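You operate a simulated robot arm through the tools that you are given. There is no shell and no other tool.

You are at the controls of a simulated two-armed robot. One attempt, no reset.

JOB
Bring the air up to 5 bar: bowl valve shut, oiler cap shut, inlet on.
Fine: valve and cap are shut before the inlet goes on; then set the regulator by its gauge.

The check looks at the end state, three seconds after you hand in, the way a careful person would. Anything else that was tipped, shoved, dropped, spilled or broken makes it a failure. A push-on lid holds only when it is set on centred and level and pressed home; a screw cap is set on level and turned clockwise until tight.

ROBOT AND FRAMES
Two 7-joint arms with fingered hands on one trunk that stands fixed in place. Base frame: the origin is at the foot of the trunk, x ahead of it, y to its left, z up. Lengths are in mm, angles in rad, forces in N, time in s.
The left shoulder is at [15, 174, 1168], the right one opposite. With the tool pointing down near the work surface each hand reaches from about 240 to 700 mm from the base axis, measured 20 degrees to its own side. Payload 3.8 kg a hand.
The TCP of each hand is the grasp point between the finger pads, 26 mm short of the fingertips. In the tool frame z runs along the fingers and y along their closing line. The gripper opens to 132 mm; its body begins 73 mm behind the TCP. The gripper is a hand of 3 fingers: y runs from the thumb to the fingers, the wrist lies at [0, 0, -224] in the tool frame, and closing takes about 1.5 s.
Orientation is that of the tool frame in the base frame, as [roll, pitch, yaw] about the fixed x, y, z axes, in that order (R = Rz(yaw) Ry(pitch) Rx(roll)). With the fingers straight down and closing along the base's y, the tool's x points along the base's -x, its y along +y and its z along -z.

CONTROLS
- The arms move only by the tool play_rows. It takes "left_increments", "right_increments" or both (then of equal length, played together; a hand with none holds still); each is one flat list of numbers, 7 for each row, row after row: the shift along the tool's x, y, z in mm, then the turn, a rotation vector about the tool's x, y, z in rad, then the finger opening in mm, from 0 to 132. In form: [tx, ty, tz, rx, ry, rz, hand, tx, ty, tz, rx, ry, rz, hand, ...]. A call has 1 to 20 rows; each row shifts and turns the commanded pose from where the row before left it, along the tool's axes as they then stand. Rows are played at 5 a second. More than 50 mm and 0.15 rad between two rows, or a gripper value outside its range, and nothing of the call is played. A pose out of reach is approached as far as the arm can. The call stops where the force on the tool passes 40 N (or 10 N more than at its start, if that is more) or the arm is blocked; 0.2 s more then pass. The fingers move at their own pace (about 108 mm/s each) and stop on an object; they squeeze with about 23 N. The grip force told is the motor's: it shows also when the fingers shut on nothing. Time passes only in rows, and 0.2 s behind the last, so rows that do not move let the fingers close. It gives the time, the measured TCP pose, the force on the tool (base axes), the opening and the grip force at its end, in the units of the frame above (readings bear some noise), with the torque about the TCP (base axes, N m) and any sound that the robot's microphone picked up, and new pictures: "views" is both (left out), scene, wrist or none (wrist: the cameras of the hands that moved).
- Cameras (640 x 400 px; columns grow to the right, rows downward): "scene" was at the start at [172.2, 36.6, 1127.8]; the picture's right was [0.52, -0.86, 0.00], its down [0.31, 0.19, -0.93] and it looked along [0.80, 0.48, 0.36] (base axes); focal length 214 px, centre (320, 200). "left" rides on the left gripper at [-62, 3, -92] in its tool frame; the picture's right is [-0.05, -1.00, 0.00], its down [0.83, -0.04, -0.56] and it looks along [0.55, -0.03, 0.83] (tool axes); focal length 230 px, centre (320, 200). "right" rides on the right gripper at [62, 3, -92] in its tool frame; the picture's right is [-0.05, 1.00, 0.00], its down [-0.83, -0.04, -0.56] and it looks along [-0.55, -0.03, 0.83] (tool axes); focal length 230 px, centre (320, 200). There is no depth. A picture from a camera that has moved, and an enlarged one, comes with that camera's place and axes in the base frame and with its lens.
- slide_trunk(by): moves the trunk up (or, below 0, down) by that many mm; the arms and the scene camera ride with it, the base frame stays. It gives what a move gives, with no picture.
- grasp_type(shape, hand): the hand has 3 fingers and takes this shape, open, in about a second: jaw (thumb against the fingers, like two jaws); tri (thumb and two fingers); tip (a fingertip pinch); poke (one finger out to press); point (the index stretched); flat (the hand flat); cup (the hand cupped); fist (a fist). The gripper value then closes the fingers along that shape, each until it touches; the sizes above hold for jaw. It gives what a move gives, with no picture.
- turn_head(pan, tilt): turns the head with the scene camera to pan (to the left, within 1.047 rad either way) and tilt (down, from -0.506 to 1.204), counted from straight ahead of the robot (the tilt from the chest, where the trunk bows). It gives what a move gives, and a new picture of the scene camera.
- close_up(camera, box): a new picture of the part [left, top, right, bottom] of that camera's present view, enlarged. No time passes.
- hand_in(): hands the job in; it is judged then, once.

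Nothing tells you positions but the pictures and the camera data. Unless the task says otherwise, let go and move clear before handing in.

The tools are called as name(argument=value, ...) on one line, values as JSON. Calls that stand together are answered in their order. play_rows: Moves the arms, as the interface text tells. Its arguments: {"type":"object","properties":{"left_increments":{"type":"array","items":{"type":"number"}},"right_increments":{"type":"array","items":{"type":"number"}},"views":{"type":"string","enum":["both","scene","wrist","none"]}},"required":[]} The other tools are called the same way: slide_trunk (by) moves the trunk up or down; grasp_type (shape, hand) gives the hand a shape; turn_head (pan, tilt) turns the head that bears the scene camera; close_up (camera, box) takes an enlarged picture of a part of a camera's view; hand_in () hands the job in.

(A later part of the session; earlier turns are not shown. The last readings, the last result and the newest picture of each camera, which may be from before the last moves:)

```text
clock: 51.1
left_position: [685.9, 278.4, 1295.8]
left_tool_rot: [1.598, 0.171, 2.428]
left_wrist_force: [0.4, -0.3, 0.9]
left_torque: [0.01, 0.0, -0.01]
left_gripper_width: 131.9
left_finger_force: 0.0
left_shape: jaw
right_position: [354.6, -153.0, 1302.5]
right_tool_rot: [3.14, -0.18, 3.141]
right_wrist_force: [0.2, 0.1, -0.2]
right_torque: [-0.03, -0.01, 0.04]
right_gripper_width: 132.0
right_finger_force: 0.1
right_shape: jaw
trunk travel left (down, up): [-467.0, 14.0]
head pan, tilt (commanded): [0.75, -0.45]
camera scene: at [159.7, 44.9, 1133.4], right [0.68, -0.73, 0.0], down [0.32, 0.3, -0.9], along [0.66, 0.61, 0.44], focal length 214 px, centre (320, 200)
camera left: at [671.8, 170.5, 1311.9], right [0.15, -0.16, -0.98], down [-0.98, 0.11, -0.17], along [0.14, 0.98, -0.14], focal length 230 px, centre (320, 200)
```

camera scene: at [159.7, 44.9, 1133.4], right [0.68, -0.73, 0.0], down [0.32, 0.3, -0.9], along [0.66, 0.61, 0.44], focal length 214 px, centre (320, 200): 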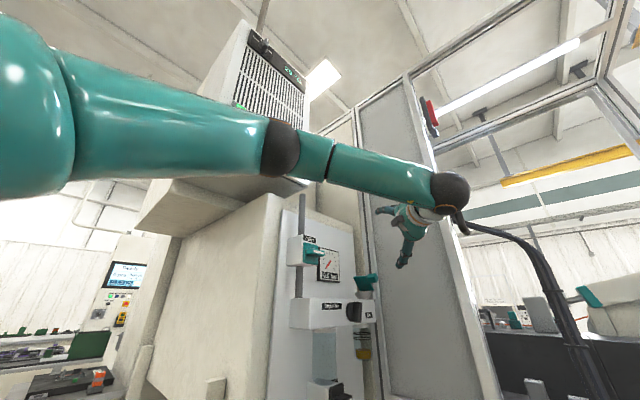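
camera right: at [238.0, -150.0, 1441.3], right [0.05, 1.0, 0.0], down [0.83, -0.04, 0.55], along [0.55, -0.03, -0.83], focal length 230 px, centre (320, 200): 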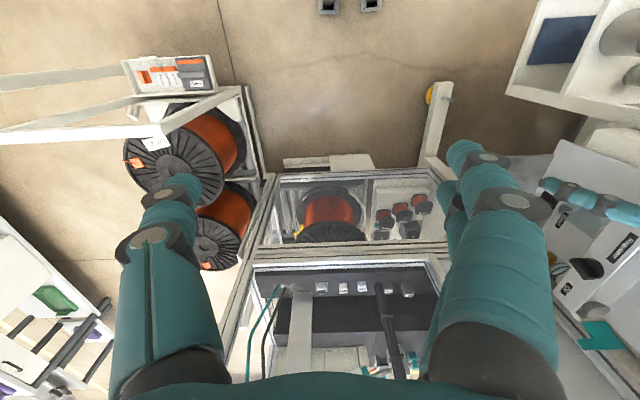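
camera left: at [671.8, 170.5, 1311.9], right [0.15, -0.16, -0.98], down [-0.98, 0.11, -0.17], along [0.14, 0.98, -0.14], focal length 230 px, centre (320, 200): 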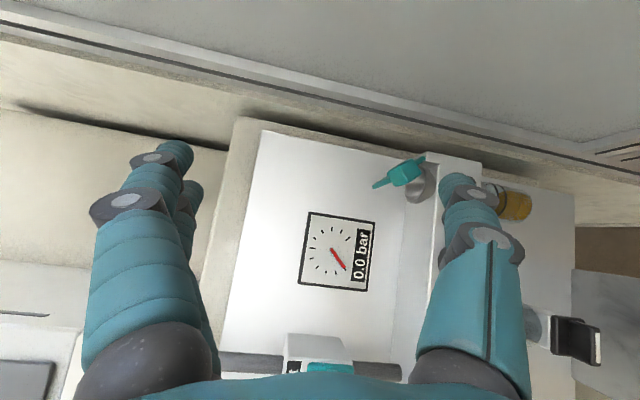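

slide_trunk(by=-110)

turn_head(pan=0.75, tilt=-0.3)

```text
clock: 52.5
left_position: [686.6, 280.7, 1187.0]
left_tool_rot: [1.596, 0.173, 2.426]
left_wrist_force: [-0.8, -0.3, -1.5]
left_torque: [0.0, 0.03, 0.07]
left_gripper_width: 132.0
left_finger_force: 0.1
left_shape: jaw
right_position: [353.8, -151.0, 1194.3]
right_tool_rot: [-3.141, -0.179, -3.14]
right_wrist_force: [0.0, 0.0, 0.2]
right_torque: [-0.01, -0.02, -0.02]
right_gripper_width: 131.8
right_finger_force: 0.1
right_shape: jaw
trunk travel left (down, up): [-357.0, 124.0]
head pan, tilt (commanded): [0.75, -0.45]
```

```text
clock: 53.2
left_position: [687.7, 281.3, 1186.1]
left_tool_rot: [1.597, 0.172, 2.426]
left_wrist_force: [0.3, 0.2, -0.5]
left_torque: [0.01, -0.02, -0.01]
left_gripper_width: 132.0
left_finger_force: 0.0
left_shape: jaw
right_position: [354.6, -151.4, 1193.3]
right_tool_rot: [3.141, -0.179, -3.14]
right_wrist_force: [-0.7, -0.7, -0.1]
right_torque: [0.04, -0.02, -0.04]
right_gripper_width: 132.0
right_finger_force: 0.0
right_shape: jaw
trunk travel left (down, up): [-357.0, 124.0]
head pan, tilt (commanded): [0.75, -0.3]
camera scene: at [150.2, 51.6, 982.3], right [0.68, -0.73, 0.0], down [0.22, 0.2, -0.96], along [0.7, 0.65, 0.3], focal length 214 px, centre (320, 200)
```

scene: 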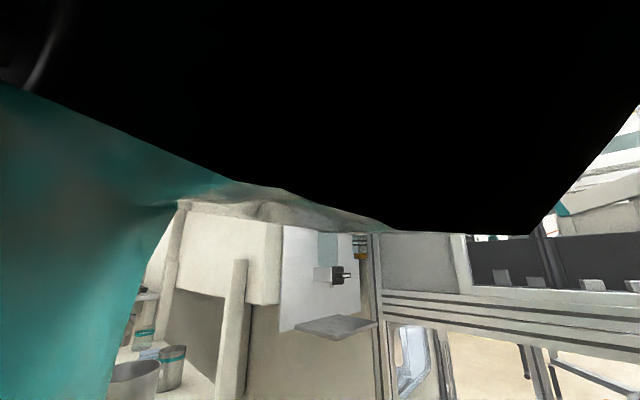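

grasp_type(hand="left", shape="flat")

play_rows(left_increments=[0, 0, 0, 0, 0, 0, 132], views="wrist")

```text
clock: 54.1
left_position: [687.6, 280.1, 1185.9]
left_tool_rot: [1.596, 0.171, 2.427]
left_wrist_force: [0.4, 0.0, 0.3]
left_torque: [0.03, 0.0, 0.01]
left_gripper_width: 0.0
left_finger_force: 0.1
left_shape: flat
right_position: [355.2, -152.2, 1193.2]
right_tool_rot: [3.14, -0.178, 3.141]
right_wrist_force: [0.2, -0.4, -1.0]
right_torque: [0.0, 0.01, 0.0]
right_gripper_width: 132.3
right_finger_force: 0.0
right_shape: jaw
trunk travel left (down, up): [-357.0, 124.0]
head pan, tilt (commanded): [0.75, -0.3]
```

```text
clock: 54.5
left_position: [688.1, 280.9, 1185.0]
left_tool_rot: [1.597, 0.172, 2.426]
left_wrist_force: [0.0, 0.4, -0.6]
left_torque: [0.01, -0.04, 0.0]
left_gripper_width: 0.0
left_finger_force: 0.0
left_shape: flat
right_position: [355.4, -150.9, 1193.5]
right_tool_rot: [-3.142, -0.179, -3.142]
right_wrist_force: [-0.1, 0.0, 0.0]
right_torque: [0.02, 0.03, 0.03]
right_gripper_width: 131.9
right_finger_force: 0.2
right_shape: jaw
trunk travel left (down, up): [-357.0, 124.0]
head pan, tilt (commanded): [0.75, -0.3]
camera left: at [672.8, 171.8, 1202.0], right [0.15, -0.17, -0.97], down [-0.98, 0.11, -0.17], along [0.14, 0.98, -0.14], focal length 230 px, centre (320, 200)
```

left: 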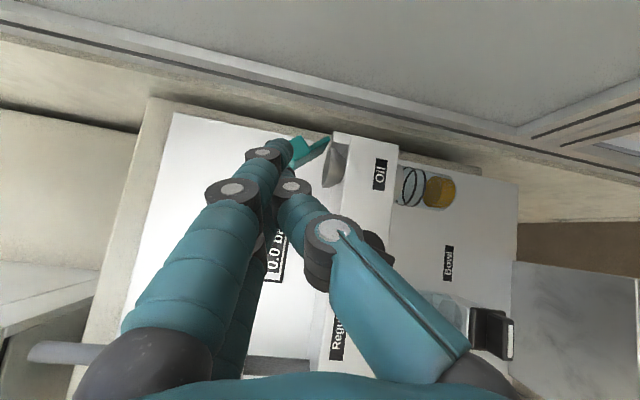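

play_rows(left_increments=[0, 0, 0, 0, 0, -0.1371, 132, 0, 0, 0, 0, 0, -0.1371, 132, 0, 0, 0, 0, 0, -0.1371, 132, 0, 0, 0, 0, 0, -0.1371, 132, 0, 0, 0, 0, 0, -0.1371, 132, 0, 0, 0, 0, 0, -0.1371, 132, 0, 0, 0, 0, 0, -0.1371, 132, 0, 0, 0, 0, 0, -0.1371, 132, 0, 0, 0, 0, 0, -0.1371, 132, 0, 0, 0, 0, 0, -0.1371, 132, -32, 0, 0, 0, 0, 0, 132, -32, 0, 0, 0, 0, 0, 132], views="wrist")

```text
clock: 57.1
left_position: [688.1, 281.1, 1250.7]
left_tool_rot: [2.334, 1.533, -3.099]
left_wrist_force: [-0.4, -0.6, 0.6]
left_torque: [0.03, 0.0, 0.01]
left_gripper_width: 0.2
left_finger_force: 0.0
left_shape: flat
right_position: [356.4, -151.0, 1194.0]
right_tool_rot: [3.141, -0.18, -3.141]
right_wrist_force: [-0.7, -0.4, -0.1]
right_torque: [0.0, -0.01, 0.03]
right_gripper_width: 132.0
right_finger_force: 0.0
right_shape: jaw
trunk travel left (down, up): [-357.0, 124.0]
head pan, tilt (commanded): [0.75, -0.3]
camera left: at [629.2, 212.9, 1314.4], right [0.75, -0.66, 0.03], down [-0.36, -0.45, -0.82], along [0.55, 0.61, -0.58], focal length 230 px, centre (320, 200)
```

left: 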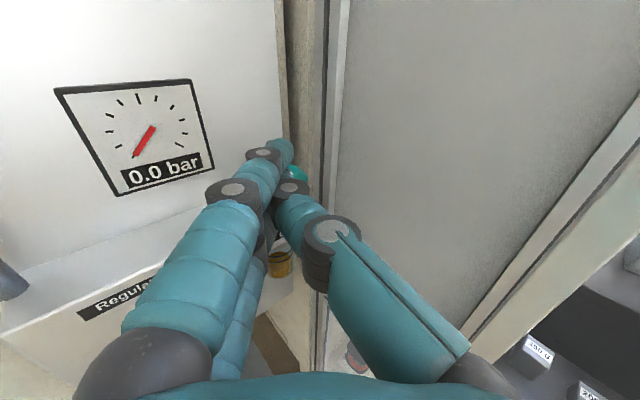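

play_rows(left_increments=[-1.2, 6, 45, 0, 0, 0, 132, -1.2, 6, 45, 0, 0, 0, 132, -1.2, 6, 44, 0, 0, 0, 132, 0, 0, 0, 0, 0, 0, 132], views="wrist")

turn_head(pan=0.6, tilt=-0.5)

```text
clock: 58.1
left_position: [765.2, 394.8, 1248.6]
left_tool_rot: [2.315, 1.535, -3.117]
left_wrist_force: [0.5, 0.0, 0.3]
left_torque: [-0.03, 0.01, 0.0]
left_gripper_width: 0.1
left_finger_force: 0.1
left_shape: flat
right_position: [355.0, -151.7, 1192.3]
right_tool_rot: [3.14, -0.179, 3.141]
right_wrist_force: [-0.1, 0.8, 0.5]
right_torque: [0.0, -0.02, 0.02]
right_gripper_width: 132.0
right_finger_force: 0.1
right_shape: jaw
trunk travel left (down, up): [-357.0, 124.0]
head pan, tilt (commanded): [0.75, -0.3]
camera left: at [704.4, 326.4, 1313.9], right [0.75, -0.66, 0.02], down [-0.36, -0.45, -0.82], along [0.55, 0.61, -0.58], focal length 230 px, centre (320, 200)
```

left: 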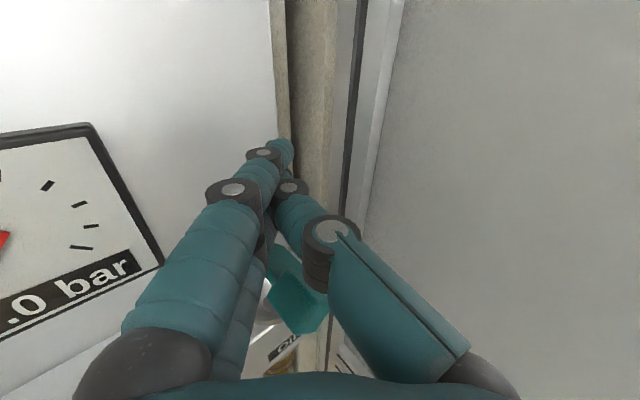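

```text
clock: 58.9
left_position: [765.3, 393.5, 1249.3]
left_tool_rot: [2.326, 1.535, -3.105]
left_wrist_force: [-0.2, 0.2, 0.3]
left_torque: [0.02, 0.01, 0.01]
left_gripper_width: 0.0
left_finger_force: 0.1
left_shape: flat
right_position: [354.4, -152.0, 1192.5]
right_tool_rot: [3.141, -0.18, -3.141]
right_wrist_force: [0.0, -0.5, 0.1]
right_torque: [0.03, 0.0, -0.02]
right_gripper_width: 132.1
right_finger_force: 0.1
right_shape: jaw
trunk travel left (down, up): [-357.0, 124.0]
head pan, tilt (commanded): [0.6, -0.499]
camera scene: at [148.1, 35.9, 996.7], right [0.57, -0.82, 0.0], down [0.39, 0.27, -0.88], along [0.72, 0.5, 0.48], focal length 214 px, centre (320, 200)
```

scene: 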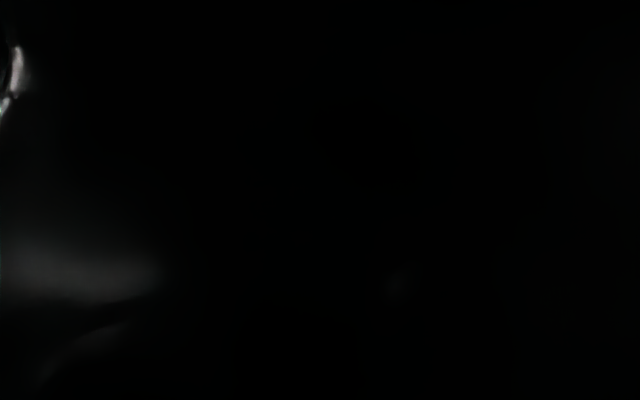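

play_rows(left_increments=[10, 0, 0, 0, 0, 0, 132, 8, 3.75, -3.3, 0, 0, 0, 132, 8, 3.75, -3.3, 0, 0, 0, 132, 0, 0, 0, 0, 0, 0, 132], views="wrist")

```text
clock: 59.9
left_position: [752.7, 393.0, 1224.4]
left_tool_rot: [2.325, 1.534, -3.107]
left_wrist_force: [-0.3, -0.4, 0.6]
left_torque: [0.0, 0.02, -0.03]
left_gripper_width: 0.0
left_finger_force: 0.1
left_shape: flat
right_position: [355.5, -152.6, 1194.9]
right_tool_rot: [3.141, -0.179, -3.14]
right_wrist_force: [-0.1, -0.1, -0.1]
right_torque: [0.0, 0.0, 0.02]
right_gripper_width: 131.9
right_finger_force: 0.1
right_shape: jaw
trunk travel left (down, up): [-357.0, 124.0]
head pan, tilt (commanded): [0.6, -0.499]
camera left: at [693.4, 325.6, 1288.6], right [0.75, -0.66, 0.02], down [-0.36, -0.45, -0.82], along [0.55, 0.61, -0.58], focal length 230 px, centre (320, 200)
```

left: 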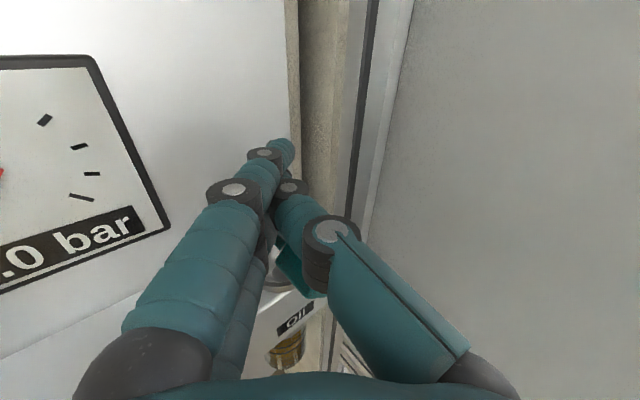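

play_rows(left_increments=[7, 2.6, -2.3, 0, 0, 0, 132, 7, 2, -1.7, 0, 0, 0, 132, 7, 1.5, -1.3, 0, 0, 0, 132, 0, 0, 0, 0, 0, 0, 132], views="wrist")

```text
clock: 60.9
left_position: [744.4, 394.6, 1204.6]
left_tool_rot: [2.326, 1.533, -3.108]
left_wrist_force: [-0.3, 0.6, 0.4]
left_torque: [0.01, -0.01, -0.01]
left_gripper_width: 0.0
left_finger_force: 0.1
left_shape: flat
right_position: [355.2, -151.6, 1193.1]
right_tool_rot: [3.14, -0.179, 3.14]
right_wrist_force: [1.2, 0.1, 0.4]
right_torque: [-0.01, -0.01, 0.01]
right_gripper_width: 132.0
right_finger_force: 0.0
right_shape: jaw
trunk travel left (down, up): [-357.0, 124.0]
head pan, tilt (commanded): [0.6, -0.499]
camera left: at [684.8, 326.4, 1268.1], right [0.75, -0.66, 0.02], down [-0.36, -0.45, -0.82], along [0.55, 0.61, -0.58], focal length 230 px, centre (320, 200)
```

left: 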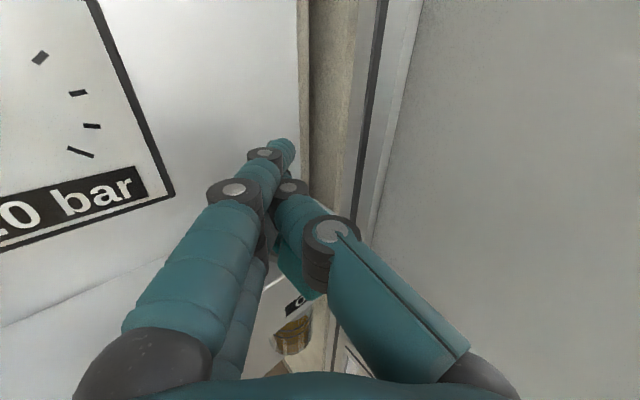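

play_rows(left_increments=[5, 0, 0, 0, 0, 0, 132, 4, 0, 0, 0, 0, 0, 132, 3, 0, 0, 0, 0, 0, 132, 0, 0, 0, 0, 0, 0, 132], views="wrist")

close_up(camera="left", box=[220, 120, 380, 380])

```text
clock: 61.9
left_position: [742.6, 393.3, 1192.4]
left_tool_rot: [2.335, 1.533, -3.097]
left_wrist_force: [-0.8, 0.6, 0.1]
left_torque: [0.02, -0.02, -0.03]
left_gripper_width: 0.2
left_finger_force: 0.1
left_shape: flat
right_position: [355.2, -151.9, 1193.2]
right_tool_rot: [-3.141, -0.18, -3.141]
right_wrist_force: [-0.1, 0.3, -0.3]
right_torque: [0.02, 0.02, -0.02]
right_gripper_width: 132.0
right_finger_force: 0.1
right_shape: jaw
trunk travel left (down, up): [-357.0, 124.0]
head pan, tilt (commanded): [0.6, -0.499]
camera left: at [684.2, 326.2, 1256.6], right [0.75, -0.66, 0.03], down [-0.36, -0.45, -0.82], along [0.55, 0.61, -0.58], focal length 230 px, centre (320, 200)
```

left: 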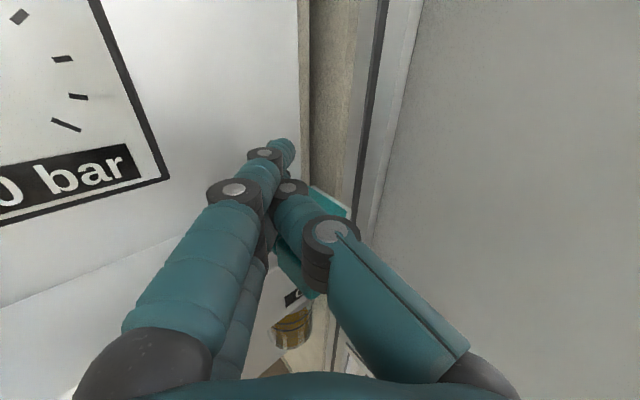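

```text
1.54 times, centred on (300, 250) of left
camera zoom: at [684.2, 326.2, 1256.6], right [0.75, -0.66, 0.03], down [-0.36, -0.45, -0.82], along [0.55, 0.61, -0.58], focal length 354 px, centre (351, 123)
```

zoom: 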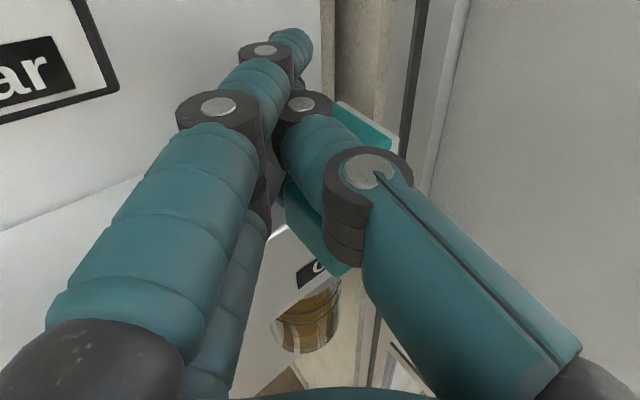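

play_rows(left_increments=[2, 0, 0, 0, 0, 0, 132, 2, 0, 0, 0, 0, 0, 132, 0, 0, 0, 0, 0, 0, 132], views="none")

play_rows(left_increments=[2, 0, 0, 0, 0, 0, 132, 2, 0, 0, 0, 0, 0, 132, 0, 0, 0, 0, 0, 0, 132], views="wrist")

```text
clock: 62.7
left_position: [743.6, 391.9, 1190.1]
left_tool_rot: [2.311, 1.535, -3.121]
left_wrist_force: [-0.3, 3.4, 6.4]
left_torque: [0.13, 0.09, -0.05]
left_gripper_width: 0.1
left_finger_force: 0.0
left_shape: flat
right_position: [355.6, -151.6, 1192.9]
right_tool_rot: [-3.141, -0.179, -3.141]
right_wrist_force: [0.0, 0.7, -0.2]
right_torque: [0.03, 0.01, 0.02]
right_gripper_width: 131.9
right_finger_force: 0.0
right_shape: jaw
trunk travel left (down, up): [-357.0, 124.0]
head pan, tilt (commanded): [0.6, -0.499]
```

```text
clock: 63.5
left_position: [743.1, 393.5, 1188.0]
left_tool_rot: [2.249, 1.542, 3.099]
left_wrist_force: [4.6, 5.8, 20.5]
left_torque: [0.63, 0.13, -0.19]
left_gripper_width: 0.0
left_finger_force: 0.0
left_shape: flat
right_position: [352.7, -150.9, 1194.1]
right_tool_rot: [-3.141, -0.178, 3.14]
right_wrist_force: [-0.5, 0.4, 0.1]
right_torque: [-0.01, -0.01, -0.04]
right_gripper_width: 132.0
right_finger_force: 0.0
right_shape: jaw
trunk travel left (down, up): [-357.0, 124.0]
head pan, tilt (commanded): [0.6, -0.499]
camera left: at [682.1, 325.8, 1251.5], right [0.75, -0.66, 0.03], down [-0.36, -0.45, -0.82], along [0.55, 0.61, -0.57], focal length 230 px, centre (320, 200)
```

left: 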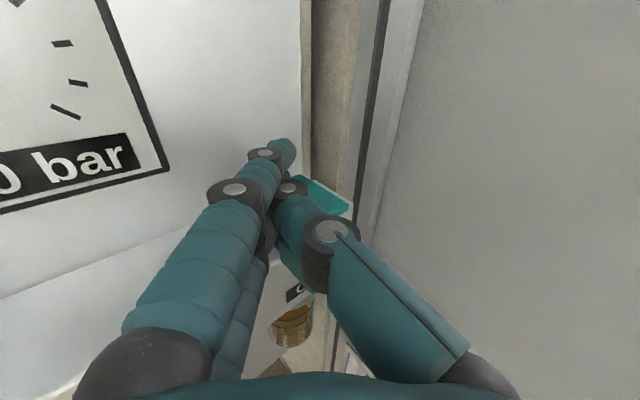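

Pressed home with about 20 N right on the lid. Now lift and look.

play_rows(left_increments=[-8, 0, 0, 0, 0, 0, 132, -30, 0, 0, 0, 0, 0, 132, -20, 0, -40, 0, 0, 0, 132, 0, 0, -45, 0, 0, 0, 132, 0, 0, -40, 0, 0, 0, 132], views="wrist")

grasp_type(hand="left", shape="jaw")

play_rows(left_increments=[0, 0, 0, 0, 0, 0, 132], views="wrist")

close_up(camera="left", box=[240, 80, 420, 200])

```text
clock: 64.7
left_position: [662.7, 300.0, 1245.7]
left_tool_rot: [2.318, 1.534, -3.113]
left_wrist_force: [0.2, -0.7, -0.5]
left_torque: [-0.03, 0.01, 0.0]
left_gripper_width: 0.0
left_finger_force: 0.1
left_shape: flat
right_position: [354.4, -152.3, 1193.2]
right_tool_rot: [3.141, -0.179, -3.142]
right_wrist_force: [0.1, 0.9, -0.4]
right_torque: [0.0, -0.01, 0.05]
right_gripper_width: 131.6
right_finger_force: 0.2
right_shape: jaw
trunk travel left (down, up): [-357.0, 124.0]
head pan, tilt (commanded): [0.6, -0.499]
camera left: at [602.6, 232.1, 1309.3], right [0.75, -0.66, 0.02], down [-0.36, -0.45, -0.82], along [0.55, 0.61, -0.58], focal length 230 px, centre (320, 200)
```

left: 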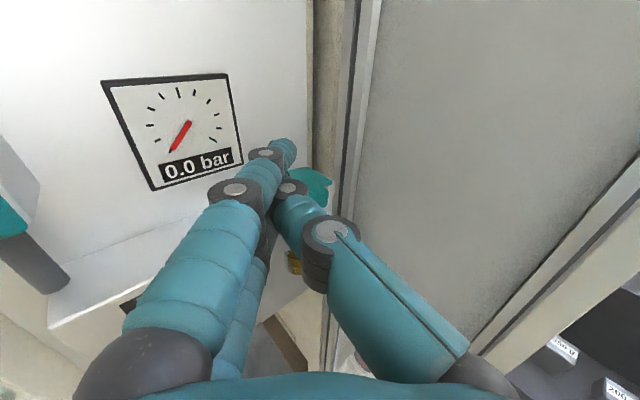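

```text
clock: 65.6
left_position: [662.6, 299.6, 1245.9]
left_tool_rot: [2.329, 1.535, -3.105]
left_wrist_force: [0.0, 0.5, 0.7]
left_torque: [-0.02, 0.01, 0.0]
left_gripper_width: 131.8
left_finger_force: 0.0
left_shape: jaw
right_position: [354.0, -150.7, 1193.7]
right_tool_rot: [3.14, -0.18, -3.141]
right_wrist_force: [-0.3, 0.2, 0.4]
right_torque: [0.0, 0.01, 0.0]
right_gripper_width: 131.7
right_finger_force: 0.2
right_shape: jaw
trunk travel left (down, up): [-357.0, 124.0]
head pan, tilt (commanded): [0.6, -0.499]
```

```text
clock: 66.0
left_position: [663.6, 300.1, 1245.2]
left_tool_rot: [2.328, 1.534, -3.104]
left_wrist_force: [0.8, 0.1, 1.1]
left_torque: [-0.03, 0.02, 0.0]
left_gripper_width: 131.7
left_finger_force: 0.0
left_shape: jaw
right_position: [354.7, -150.9, 1192.2]
right_tool_rot: [3.141, -0.182, 3.141]
right_wrist_force: [0.1, 0.5, -0.6]
right_torque: [0.02, 0.0, 0.02]
right_gripper_width: 131.7
right_finger_force: 0.1
right_shape: jaw
trunk travel left (down, up): [-357.0, 124.0]
head pan, tilt (commanded): [0.6, -0.499]
camera left: at [603.2, 232.8, 1309.3], right [0.75, -0.66, 0.02], down [-0.36, -0.45, -0.82], along [0.55, 0.61, -0.58], focal length 230 px, centre (320, 200)
```

left: 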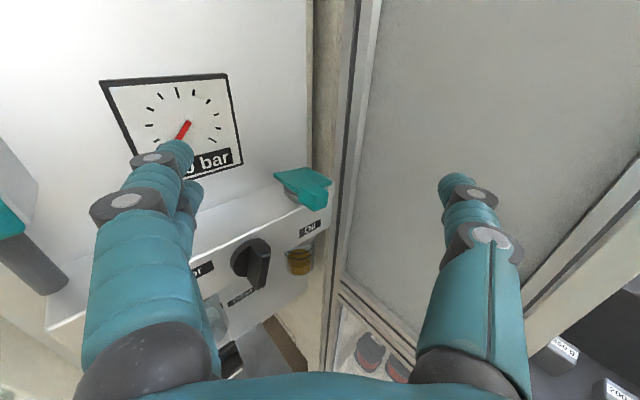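

```text
3.33 times, centred on (330, 140) of left
camera zoom: at [603.2, 232.8, 1309.3], right [0.75, -0.66, 0.02], down [-0.36, -0.45, -0.82], along [0.55, 0.61, -0.58], focal length 767 px, centre (287, 400)
```

zoom: 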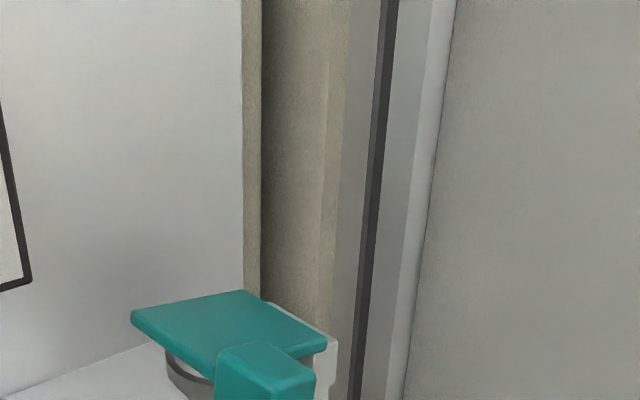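

close_up(camera="left", box=[260, 150, 360, 250])

```text
4.00 times, centred on (310, 200) of left
camera zoom: at [603.2, 232.8, 1309.3], right [0.75, -0.66, 0.02], down [-0.36, -0.45, -0.82], along [0.55, 0.61, -0.58], focal length 920 px, centre (360, 200)
```

zoom: 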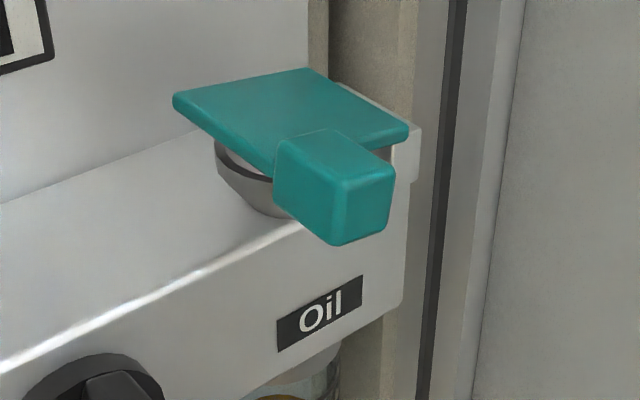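

The lid is down over the cup, but I want to be sure it is fully seated. I'll roll the hand to get a level side view of it.

play_rows(left_increments=[0, 0, -10, 0, 0, 0.1428, 132, 0, 0, -10, 0, 0, 0.1428, 132, 0, 0, 0, 0, 0, 0.1428, 132, 0, 0, 0, 0, 0, 0.1428, 132, 0, 0, 0, 0, 0, 0.1428, 132, 0, 0, 0, 0, 0, 0.1428, 132, 0, 0, 0, 0, 0, 0.1428, 132, 0, 0, 0, 0, 0, 0.1428, 132, 0, 0, 0, 0, 0, 0.1428, 132, 0, 0, 0, 0, 0, 0.1428, 132, 0, 0, 0, 0, 0, 0.1428, 132], views="wrist")

close_up(camera="left", box=[340, 100, 500, 200])

```text
clock: 68.4
left_position: [649.4, 284.6, 1247.2]
left_tool_rot: [1.597, -0.03, 2.42]
left_wrist_force: [-0.3, -0.7, 0.3]
left_torque: [-0.01, 0.02, -0.03]
left_gripper_width: 131.9
left_finger_force: 0.0
left_shape: jaw
right_position: [355.1, -151.5, 1192.9]
right_tool_rot: [-3.141, -0.179, 3.141]
right_wrist_force: [0.4, -0.3, -0.2]
right_torque: [0.01, -0.01, 0.03]
right_gripper_width: 132.0
right_finger_force: 0.1
right_shape: jaw
trunk travel left (down, up): [-357.0, 124.0]
head pan, tilt (commanded): [0.6, -0.499]
camera left: at [636.8, 174.4, 1250.2], right [0.0, -0.03, -1.0], down [-0.99, 0.13, 0.0], along [0.13, 0.99, -0.03], focal length 230 px, centre (320, 200)
```

left: 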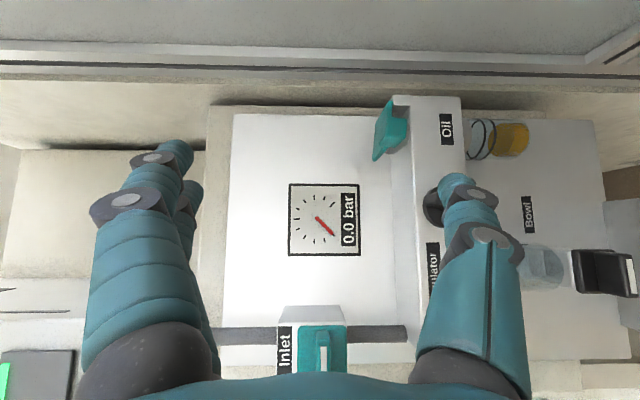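

```text
4.00 times, centred on (420, 150) of left
camera zoom: at [636.8, 174.4, 1250.2], right [0.0, -0.03, -1.0], down [-0.99, 0.13, 0.0], along [0.13, 0.99, -0.03], focal length 920 px, centre (-80, 400)
```

zoom: 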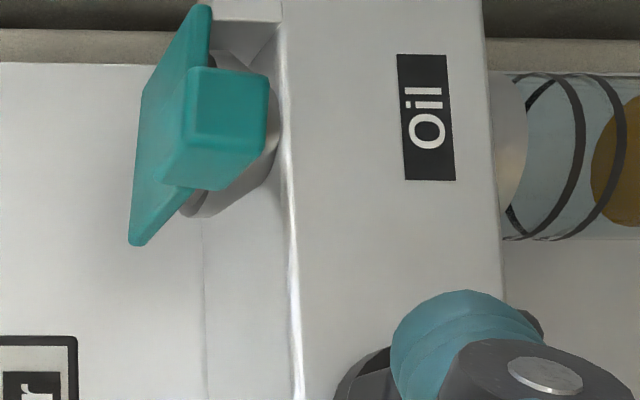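

close_up(camera="left", box=[360, 90, 424, 170])

```text
5.00 times, centred on (392, 130) of left
camera zoom: at [636.8, 174.4, 1250.2], right [0.0, -0.03, -1.0], down [-0.99, 0.13, 0.0], along [0.13, 0.99, -0.03], focal length 1150 px, centre (-40, 550)
```

zoom: 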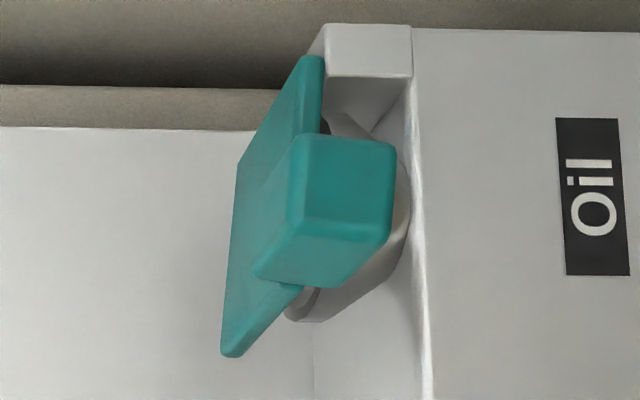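

The side view shows the lid still about 5–6° open at its free edge, so it needs a firmer press near that edge. I'll go back over it with the straight fingers and press harder.

grasp_type(hand="left", shape="flat")

play_rows(left_increments=[0, 0, 0, 0, 0, -0.1428, 132, 0, 0, 0, 0, 0, -0.1428, 132, 0, 0, 0, 0, 0, -0.1428, 132, 0, 0, 0, 0, 0, -0.1428, 132, 0, 0, 0, 0, 0, -0.1428, 132, 0, 0, 0, 0, 0, -0.1428, 132, 0, 0, 0, 0, 0, -0.1428, 132, 0, 0, 0, 0, 0, -0.1428, 132, 0, 0, 0, 0, 0, -0.1428, 132, 0, 0, 0, 0, 0, -0.1428, 132, 0, 0, 0, 0, 0, -0.1428, 132, 0, 2, 34, 0, 0, 0, 132, 0, 2, 34, 0, 0, 0, 132, 0, 2, 34, 0, 0, 0, 132, 0, 2, 35, 0, 0, 0, 132, 20, 0, 0, 0, 0, 0, 132], views="wrist")

```text
clock: 69.3
left_position: [650.6, 285.1, 1247.7]
left_tool_rot: [1.597, -0.026, 2.421]
left_wrist_force: [0.8, -0.5, -0.3]
left_torque: [-0.01, 0.0, 0.01]
left_gripper_width: 0.0
left_finger_force: 0.0
left_shape: flat
right_position: [354.7, -150.8, 1193.4]
right_tool_rot: [3.14, -0.18, -3.141]
right_wrist_force: [0.3, -0.1, -0.1]
right_torque: [-0.04, -0.03, 0.03]
right_gripper_width: 131.6
right_finger_force: 0.1
right_shape: jaw
trunk travel left (down, up): [-357.0, 124.0]
head pan, tilt (commanded): [0.6, -0.499]
```

```text
clock: 72.7
left_position: [734.2, 393.7, 1222.5]
left_tool_rot: [2.335, 1.535, -3.098]
left_wrist_force: [-0.2, 0.3, 0.1]
left_torque: [-0.02, -0.03, -0.01]
left_gripper_width: 0.0
left_finger_force: 0.1
left_shape: flat
right_position: [354.5, -150.5, 1191.8]
right_tool_rot: [-3.141, -0.18, -3.14]
right_wrist_force: [0.3, 0.0, 0.0]
right_torque: [0.0, 0.02, 0.03]
right_gripper_width: 132.0
right_finger_force: 0.1
right_shape: jaw
trunk travel left (down, up): [-357.0, 124.0]
head pan, tilt (commanded): [0.6, -0.499]
camera left: at [674.2, 325.7, 1286.4], right [0.75, -0.66, 0.03], down [-0.36, -0.45, -0.82], along [0.55, 0.61, -0.58], focal length 230 px, centre (320, 200)
```

left: 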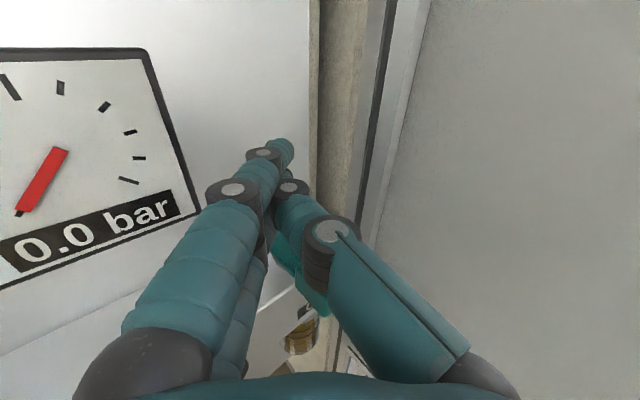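

play_rows(left_increments=[8, 0, 0, 0, 0, 0, 132, 8, 0, 0, 0, 0, 0, 132, 8, 0, 0, 0, 0, 0, 132, 3, 0, 0, 0, 0, 0, 132, 0, 0, 0, 0, 0, 0, 132], views="none")

play_rows(left_increments=[2, 0, 0, 0, 0, 0, 132, 2, 0, 0, 0, 0, 0, 132, 0, 0, 0, 0, 0, 0, 132], views="none")

play_rows(left_increments=[2, 0, 0, 0, 0, 0, 132, 2, 0, 0, 0, 0, 0, 132, 0, 0, 0, 0, 0, 0, 132], views="none")

```text
clock: 73.9
left_position: [734.1, 393.7, 1195.5]
left_tool_rot: [2.329, 1.533, -3.105]
left_wrist_force: [-1.0, -0.2, 0.2]
left_torque: [-0.03, 0.02, 0.02]
left_gripper_width: 0.1
left_finger_force: 0.1
left_shape: flat
right_position: [353.6, -150.9, 1194.2]
right_tool_rot: [-3.141, -0.18, -3.141]
right_wrist_force: [0.3, -0.2, -0.2]
right_torque: [0.0, -0.04, 0.02]
right_gripper_width: 131.4
right_finger_force: 0.0
right_shape: jaw
trunk travel left (down, up): [-357.0, 124.0]
head pan, tilt (commanded): [0.6, -0.499]
```

```text
clock: 74.7
left_position: [732.9, 393.3, 1191.8]
left_tool_rot: [2.329, 1.535, -3.107]
left_wrist_force: [-0.6, 0.6, 0.1]
left_torque: [0.02, 0.01, 0.0]
left_gripper_width: 0.0
left_finger_force: 0.1
left_shape: flat
right_position: [355.0, -152.5, 1192.4]
right_tool_rot: [-3.141, -0.181, 3.14]
right_wrist_force: [-0.4, 0.6, 0.1]
right_torque: [-0.03, 0.04, 0.03]
right_gripper_width: 132.1
right_finger_force: 0.1
right_shape: jaw
trunk travel left (down, up): [-357.0, 124.0]
head pan, tilt (commanded): [0.6, -0.499]
```

```text
clock: 75.5
left_position: [732.6, 393.2, 1189.1]
left_tool_rot: [2.312, 1.536, -3.123]
left_wrist_force: [1.5, -0.2, 6.2]
left_torque: [0.16, 0.02, -0.04]
left_gripper_width: 0.2
left_finger_force: 0.1
left_shape: flat
right_position: [354.3, -152.9, 1193.3]
right_tool_rot: [-3.141, -0.178, -3.141]
right_wrist_force: [0.0, 0.6, 0.2]
right_torque: [0.03, 0.01, 0.01]
right_gripper_width: 131.8
right_finger_force: 0.1
right_shape: jaw
trunk travel left (down, up): [-357.0, 124.0]
head pan, tilt (commanded): [0.6, -0.499]
```

play_rows(left_increments=[2, 0, 0, 0, 0, 0, 132, 2, 0, 0, 0, 0, 0, 132, 0, 0, 0, 0, 0, 0, 132], views="none")

play_rows(left_increments=[1.5, 0, 0, 0, 0, 0, 132, 1.5, 0, 0, 0, 0, 0, 132, 0, 0, 0, 0, 0, 0, 132], views="wrist")

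```text
clock: 76.3
left_position: [731.4, 391.1, 1186.7]
left_tool_rot: [2.244, 1.541, 3.094]
left_wrist_force: [4.7, 2.7, 20.7]
left_torque: [0.67, -0.02, -0.16]
left_gripper_width: 0.0
left_finger_force: 0.1
left_shape: flat
right_position: [353.6, -152.8, 1194.5]
right_tool_rot: [3.141, -0.178, 3.14]
right_wrist_force: [0.2, -0.6, -0.5]
right_torque: [-0.03, 0.01, -0.01]
right_gripper_width: 132.0
right_finger_force: 0.0
right_shape: jaw
trunk travel left (down, up): [-357.0, 124.0]
head pan, tilt (commanded): [0.6, -0.499]
```

```text
clock: 77.1
left_position: [730.5, 392.5, 1186.3]
left_tool_rot: [2.09, 1.547, 2.941]
left_wrist_force: [9.4, 5.8, 30.2]
left_torque: [1.01, -0.05, -0.3]
left_gripper_width: 0.0
left_finger_force: 0.0
left_shape: flat
right_position: [352.9, -151.7, 1193.3]
right_tool_rot: [3.141, -0.177, -3.142]
right_wrist_force: [-0.2, -0.2, -0.5]
right_torque: [-0.02, 0.04, -0.01]
right_gripper_width: 131.9
right_finger_force: 0.0
right_shape: jaw
trunk travel left (down, up): [-357.0, 124.0]
head pan, tilt (commanded): [0.6, -0.499]
camera left: at [669.7, 324.4, 1249.7], right [0.75, -0.66, 0.03], down [-0.35, -0.44, -0.82], along [0.56, 0.61, -0.57], focal length 230 px, centre (320, 200)
```

left: 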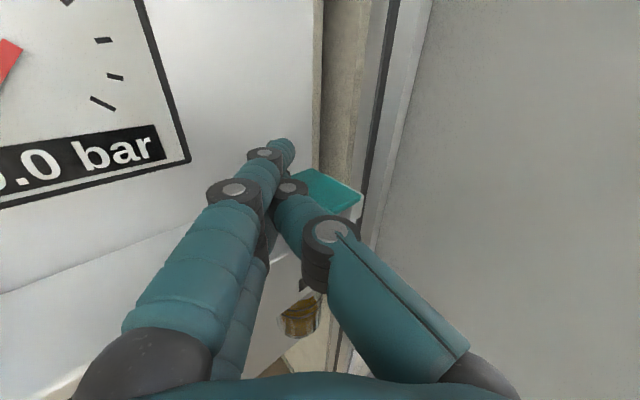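

close_up(camera="left", box=[260, 140, 380, 215])

```text
5.33 times, centred on (320, 178) of left
camera zoom: at [669.7, 324.4, 1249.7], right [0.75, -0.66, 0.03], down [-0.35, -0.44, -0.82], along [0.56, 0.61, -0.57], focal length 1227 px, centre (320, 320)
```

zoom: 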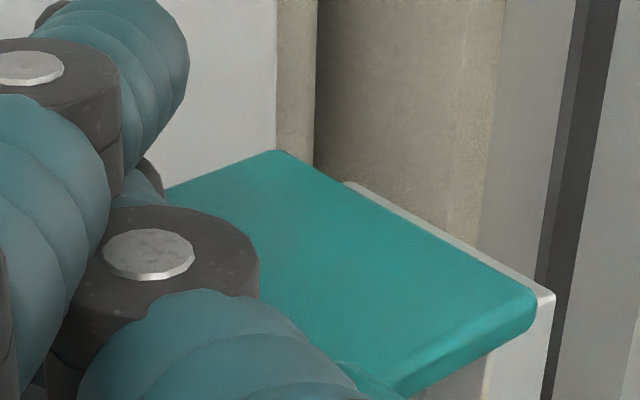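

play_rows(left_increments=[-3, 0, 0, 0, 0, 0, 132, -3, 0, 0, 0, 0, 0, 132, 0, 0, 0, 0, 0, 0, 132], views="none")

close_up(camera="left", box=[260, 140, 380, 215])

play_rows(left_increments=[-5, 0, 0, 0, 0, 0, 132, -5, 0, 0, 0, 0, 0, 132, 0, 0, 0, 0, 0, 0, 132], views="none")

close_up(camera="left", box=[260, 140, 380, 215])

```text
clock: 77.9
left_position: [732.6, 391.7, 1187.6]
left_tool_rot: [2.259, 1.535, 3.112]
left_wrist_force: [1.6, 1.6, 15.1]
left_torque: [0.52, 0.03, -0.09]
left_gripper_width: 0.1
left_finger_force: 0.0
left_shape: flat
right_position: [354.6, -151.4, 1193.3]
right_tool_rot: [3.14, -0.18, -3.141]
right_wrist_force: [0.5, 0.0, 0.8]
right_torque: [-0.03, 0.01, -0.01]
right_gripper_width: 132.0
right_finger_force: 0.0
right_shape: jaw
trunk travel left (down, up): [-357.0, 124.0]
head pan, tilt (commanded): [0.6, -0.499]
```

```text
5.33 times, centred on (320, 178) of left
camera zoom: at [671.4, 324.4, 1251.6], right [0.75, -0.66, 0.02], down [-0.36, -0.44, -0.82], along [0.55, 0.61, -0.57], focal length 1227 px, centre (320, 320)
```

zoom: 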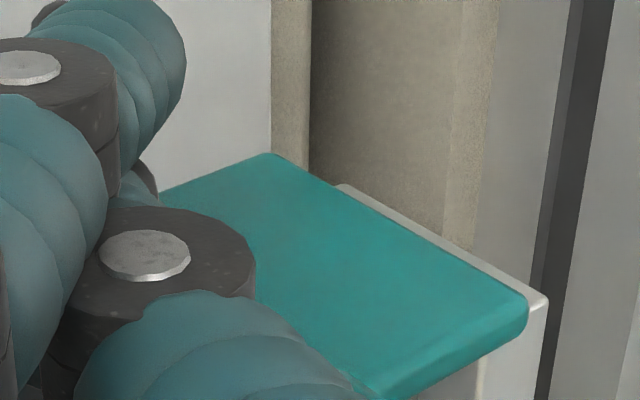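

```text
clock: 78.7
left_position: [732.5, 391.9, 1195.4]
left_tool_rot: [2.33, 1.533, -3.104]
left_wrist_force: [0.1, 0.3, 0.6]
left_torque: [0.01, 0.02, -0.01]
left_gripper_width: 0.0
left_finger_force: 0.0
left_shape: flat
right_position: [354.8, -151.6, 1193.1]
right_tool_rot: [-3.141, -0.18, -3.141]
right_wrist_force: [-0.1, -0.1, 0.8]
right_torque: [-0.01, 0.03, 0.03]
right_gripper_width: 132.0
right_finger_force: 0.1
right_shape: jaw
trunk travel left (down, up): [-357.0, 124.0]
head pan, tilt (commanded): [0.6, -0.499]
```

```text
5.33 times, centred on (320, 178) of left
camera zoom: at [673.4, 325.2, 1259.9], right [0.75, -0.66, 0.02], down [-0.37, -0.45, -0.82], along [0.55, 0.6, -0.58], focal length 1227 px, centre (320, 320)
```

zoom: 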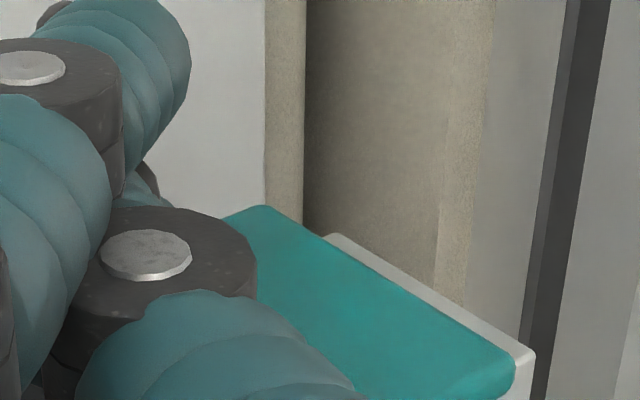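

play_rows(left_increments=[-15, 0, 0, 0, 0, 0, 132, -15, 0, -20, 0, 0, 0, 132, 0, 0, -45, 0, 0, 0, 132, 0, 0, -45, 0, 0, 0, 132], views="none")

grasp_type(hand="left", shape="jaw")

close_up(camera="left", box=[260, 130, 380, 205])

```text
clock: 79.7
left_position: [660.8, 309.4, 1230.7]
left_tool_rot: [2.313, 1.533, -3.12]
left_wrist_force: [0.4, 0.2, -0.1]
left_torque: [-0.01, 0.02, -0.01]
left_gripper_width: 0.2
left_finger_force: 0.1
left_shape: flat
right_position: [354.4, -153.3, 1192.9]
right_tool_rot: [3.141, -0.18, 3.14]
right_wrist_force: [0.0, -0.2, 0.6]
right_torque: [0.02, 0.02, -0.01]
right_gripper_width: 131.8
right_finger_force: 0.1
right_shape: jaw
trunk travel left (down, up): [-357.0, 124.0]
head pan, tilt (commanded): [0.6, -0.499]
```

```text
clock: 80.6
left_position: [660.9, 309.7, 1229.9]
left_tool_rot: [2.328, 1.534, -3.104]
left_wrist_force: [0.0, -0.8, 0.2]
left_torque: [0.0, 0.02, -0.01]
left_gripper_width: 131.8
left_finger_force: 0.2
left_shape: jaw
right_position: [353.9, -150.5, 1192.9]
right_tool_rot: [3.139, -0.179, -3.141]
right_wrist_force: [0.8, 0.0, -0.3]
right_torque: [0.04, 0.02, -0.03]
right_gripper_width: 131.9
right_finger_force: 0.1
right_shape: jaw
trunk travel left (down, up): [-357.0, 124.0]
head pan, tilt (commanded): [0.6, -0.499]
```

```text
5.33 times, centred on (320, 168) of left
camera zoom: at [601.2, 242.5, 1294.6], right [0.75, -0.66, 0.02], down [-0.36, -0.45, -0.82], along [0.55, 0.61, -0.58], focal length 1227 px, centre (320, 373)
```

zoom: 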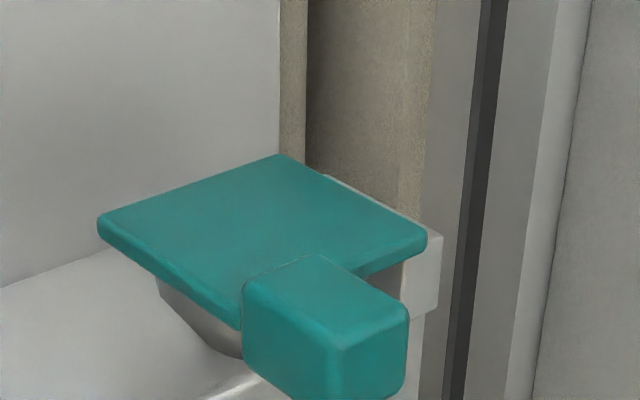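

The lid now lies level and flush on the cup – the oiler cap is shut. Next is the inlet: I'll move the hand back and across to stand in front of it.

play_rows(left_increments=[0, -26.4, -30, 0, 0, 0, 132, -3.3, 31.2, -34.2, 0, 0, 0, 132, -3.3, 31.2, -34.2, 0, 0, 0, 132, -3.3, 31.2, -34.2, 0, 0, 0, 132, 0, 0, 0, -0.1445, 0, 0, 132, 0, 0, 0, -0.1445, 0, 0, 132, 0, 0, 0, -0.1445, 0, 0, 132, 0, 0, 0, -0.1445, 0, 0, 132, 0, 0, 0, -0.1445, 0, 0, 132], views="wrist")

```text
clock: 82.6
left_position: [580.9, 263.8, 1235.1]
left_tool_rot: [1.725, 1.535, -3.078]
left_wrist_force: [-0.1, 0.2, 0.2]
left_torque: [-0.04, 0.01, -0.01]
left_gripper_width: 132.2
left_finger_force: 0.1
left_shape: jaw
left hand out of reach, approached as far as the arm can: row 4, 5, 6, 9
right_position: [354.9, -150.8, 1193.3]
right_tool_rot: [3.141, -0.18, -3.141]
right_wrist_force: [0.5, 0.0, 0.1]
right_torque: [-0.01, 0.0, 0.02]
right_gripper_width: 131.9
right_finger_force: 0.1
right_shape: jaw
trunk travel left (down, up): [-357.0, 124.0]
head pan, tilt (commanded): [0.6, -0.499]
camera left: at [571.2, 172.5, 1296.9], right [1.0, -0.09, 0.02], down [-0.04, -0.56, -0.83], along [0.08, 0.82, -0.56], focal length 230 px, centre (320, 200)
```

left: 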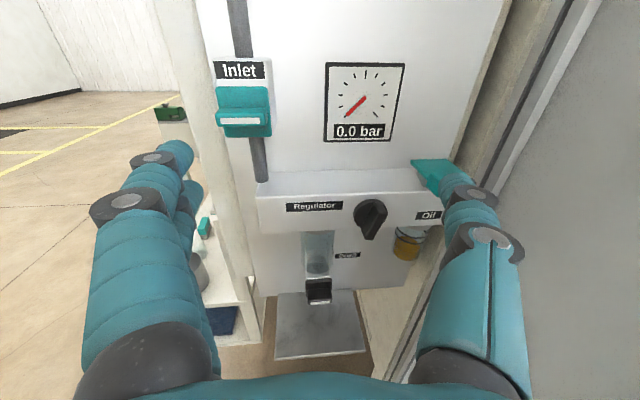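

play_rows(left_increments=[35, 0, -5, 0, 0, 0, 132, 35, 0, -5, 0, 0, 0, 132, 30, 0, 0, 0, 0, 0, 132], views="none")

slide_trunk(by=110)

turn_head(pan=0.75, tilt=-0.1)

```text
clock: 83.4
left_position: [575.1, 254.1, 1134.2]
left_tool_rot: [1.704, 1.533, -3.103]
left_wrist_force: [0.3, 0.6, -0.6]
left_torque: [-0.01, 0.0, 0.0]
left_gripper_width: 131.9
left_finger_force: 0.2
left_shape: jaw
right_position: [355.0, -150.8, 1192.2]
right_tool_rot: [-3.14, -0.179, 3.142]
right_wrist_force: [-0.5, -0.2, 0.8]
right_torque: [0.0, -0.03, 0.07]
right_gripper_width: 131.9
right_finger_force: 0.1
right_shape: jaw
trunk travel left (down, up): [-357.0, 124.0]
head pan, tilt (commanded): [0.6, -0.499]
```

```text
clock: 84.8
left_position: [577.6, 253.0, 1241.6]
left_tool_rot: [1.696, 1.529, -3.113]
left_wrist_force: [-0.5, 0.2, -0.1]
left_torque: [-0.02, -0.02, 0.0]
left_gripper_width: 132.2
left_finger_force: 0.1
left_shape: jaw
right_position: [356.0, -150.9, 1302.2]
right_tool_rot: [-3.14, -0.185, 3.142]
right_wrist_force: [0.6, 0.1, 0.9]
right_torque: [0.01, 0.03, -0.01]
right_gripper_width: 132.3
right_finger_force: 0.1
right_shape: jaw
trunk travel left (down, up): [-467.0, 14.0]
head pan, tilt (commanded): [0.6, -0.499]
```

```text
clock: 85.7
left_position: [575.3, 254.0, 1246.6]
left_tool_rot: [1.704, 1.533, -3.103]
left_wrist_force: [0.2, -0.3, 0.1]
left_torque: [0.0, 0.0, 0.0]
left_gripper_width: 132.0
left_finger_force: 0.1
left_shape: jaw
right_position: [354.2, -151.3, 1304.0]
right_tool_rot: [-3.141, -0.18, -3.141]
right_wrist_force: [0.1, 0.2, -0.7]
right_torque: [0.01, -0.02, -0.01]
right_gripper_width: 131.7
right_finger_force: 0.1
right_shape: jaw
trunk travel left (down, up): [-467.0, 14.0]
head pan, tilt (commanded): [0.75, -0.099]
camera scene: at [171.7, 57.4, 1105.7], right [0.68, -0.73, 0.0], down [0.07, 0.07, -0.99], along [0.73, 0.68, 0.1], focal length 214 px, centre (320, 200)
```

scene: 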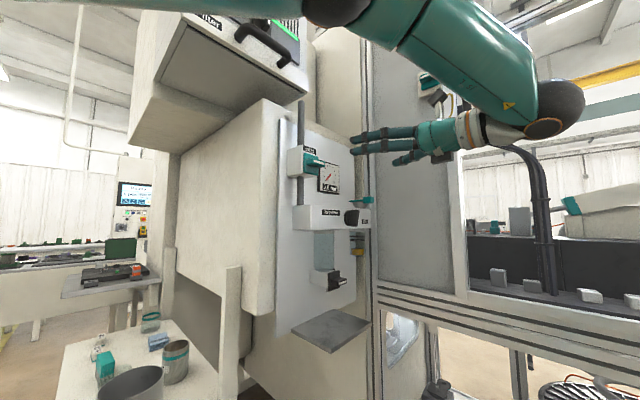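

close_up(camera="scene", box=[330, 180, 394, 220])

close_up(camera="scene", box=[280, 130, 380, 300])

```text
10.00 times, centred on (362, 200) of scene
camera zoom: at [171.7, 57.4, 1105.7], right [0.68, -0.73, 0.0], down [0.07, 0.07, -0.99], along [0.73, 0.68, 0.1], focal length 2145 px, centre (-100, 200)
```

zoom: 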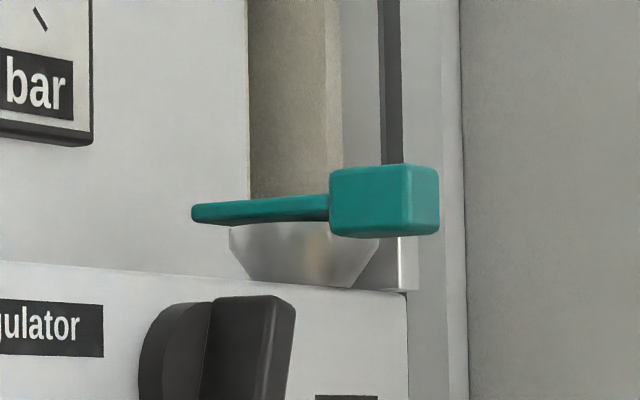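

```text
2.35 times, centred on (330, 215) of scene
camera zoom: at [171.7, 57.4, 1105.7], right [0.68, -0.73, 0.0], down [0.07, 0.07, -0.99], along [0.73, 0.68, 0.1], focal length 505 px, centre (296, 165)
```

zoom: 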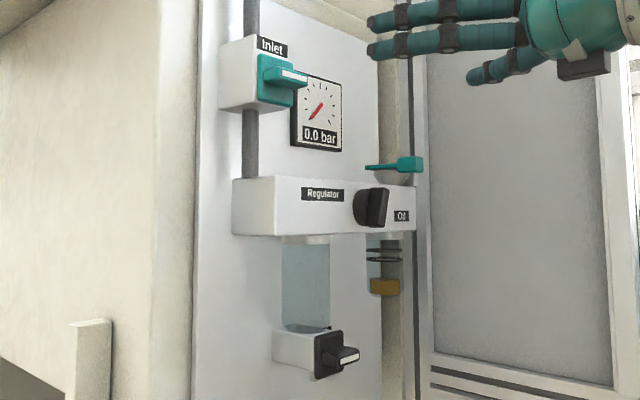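

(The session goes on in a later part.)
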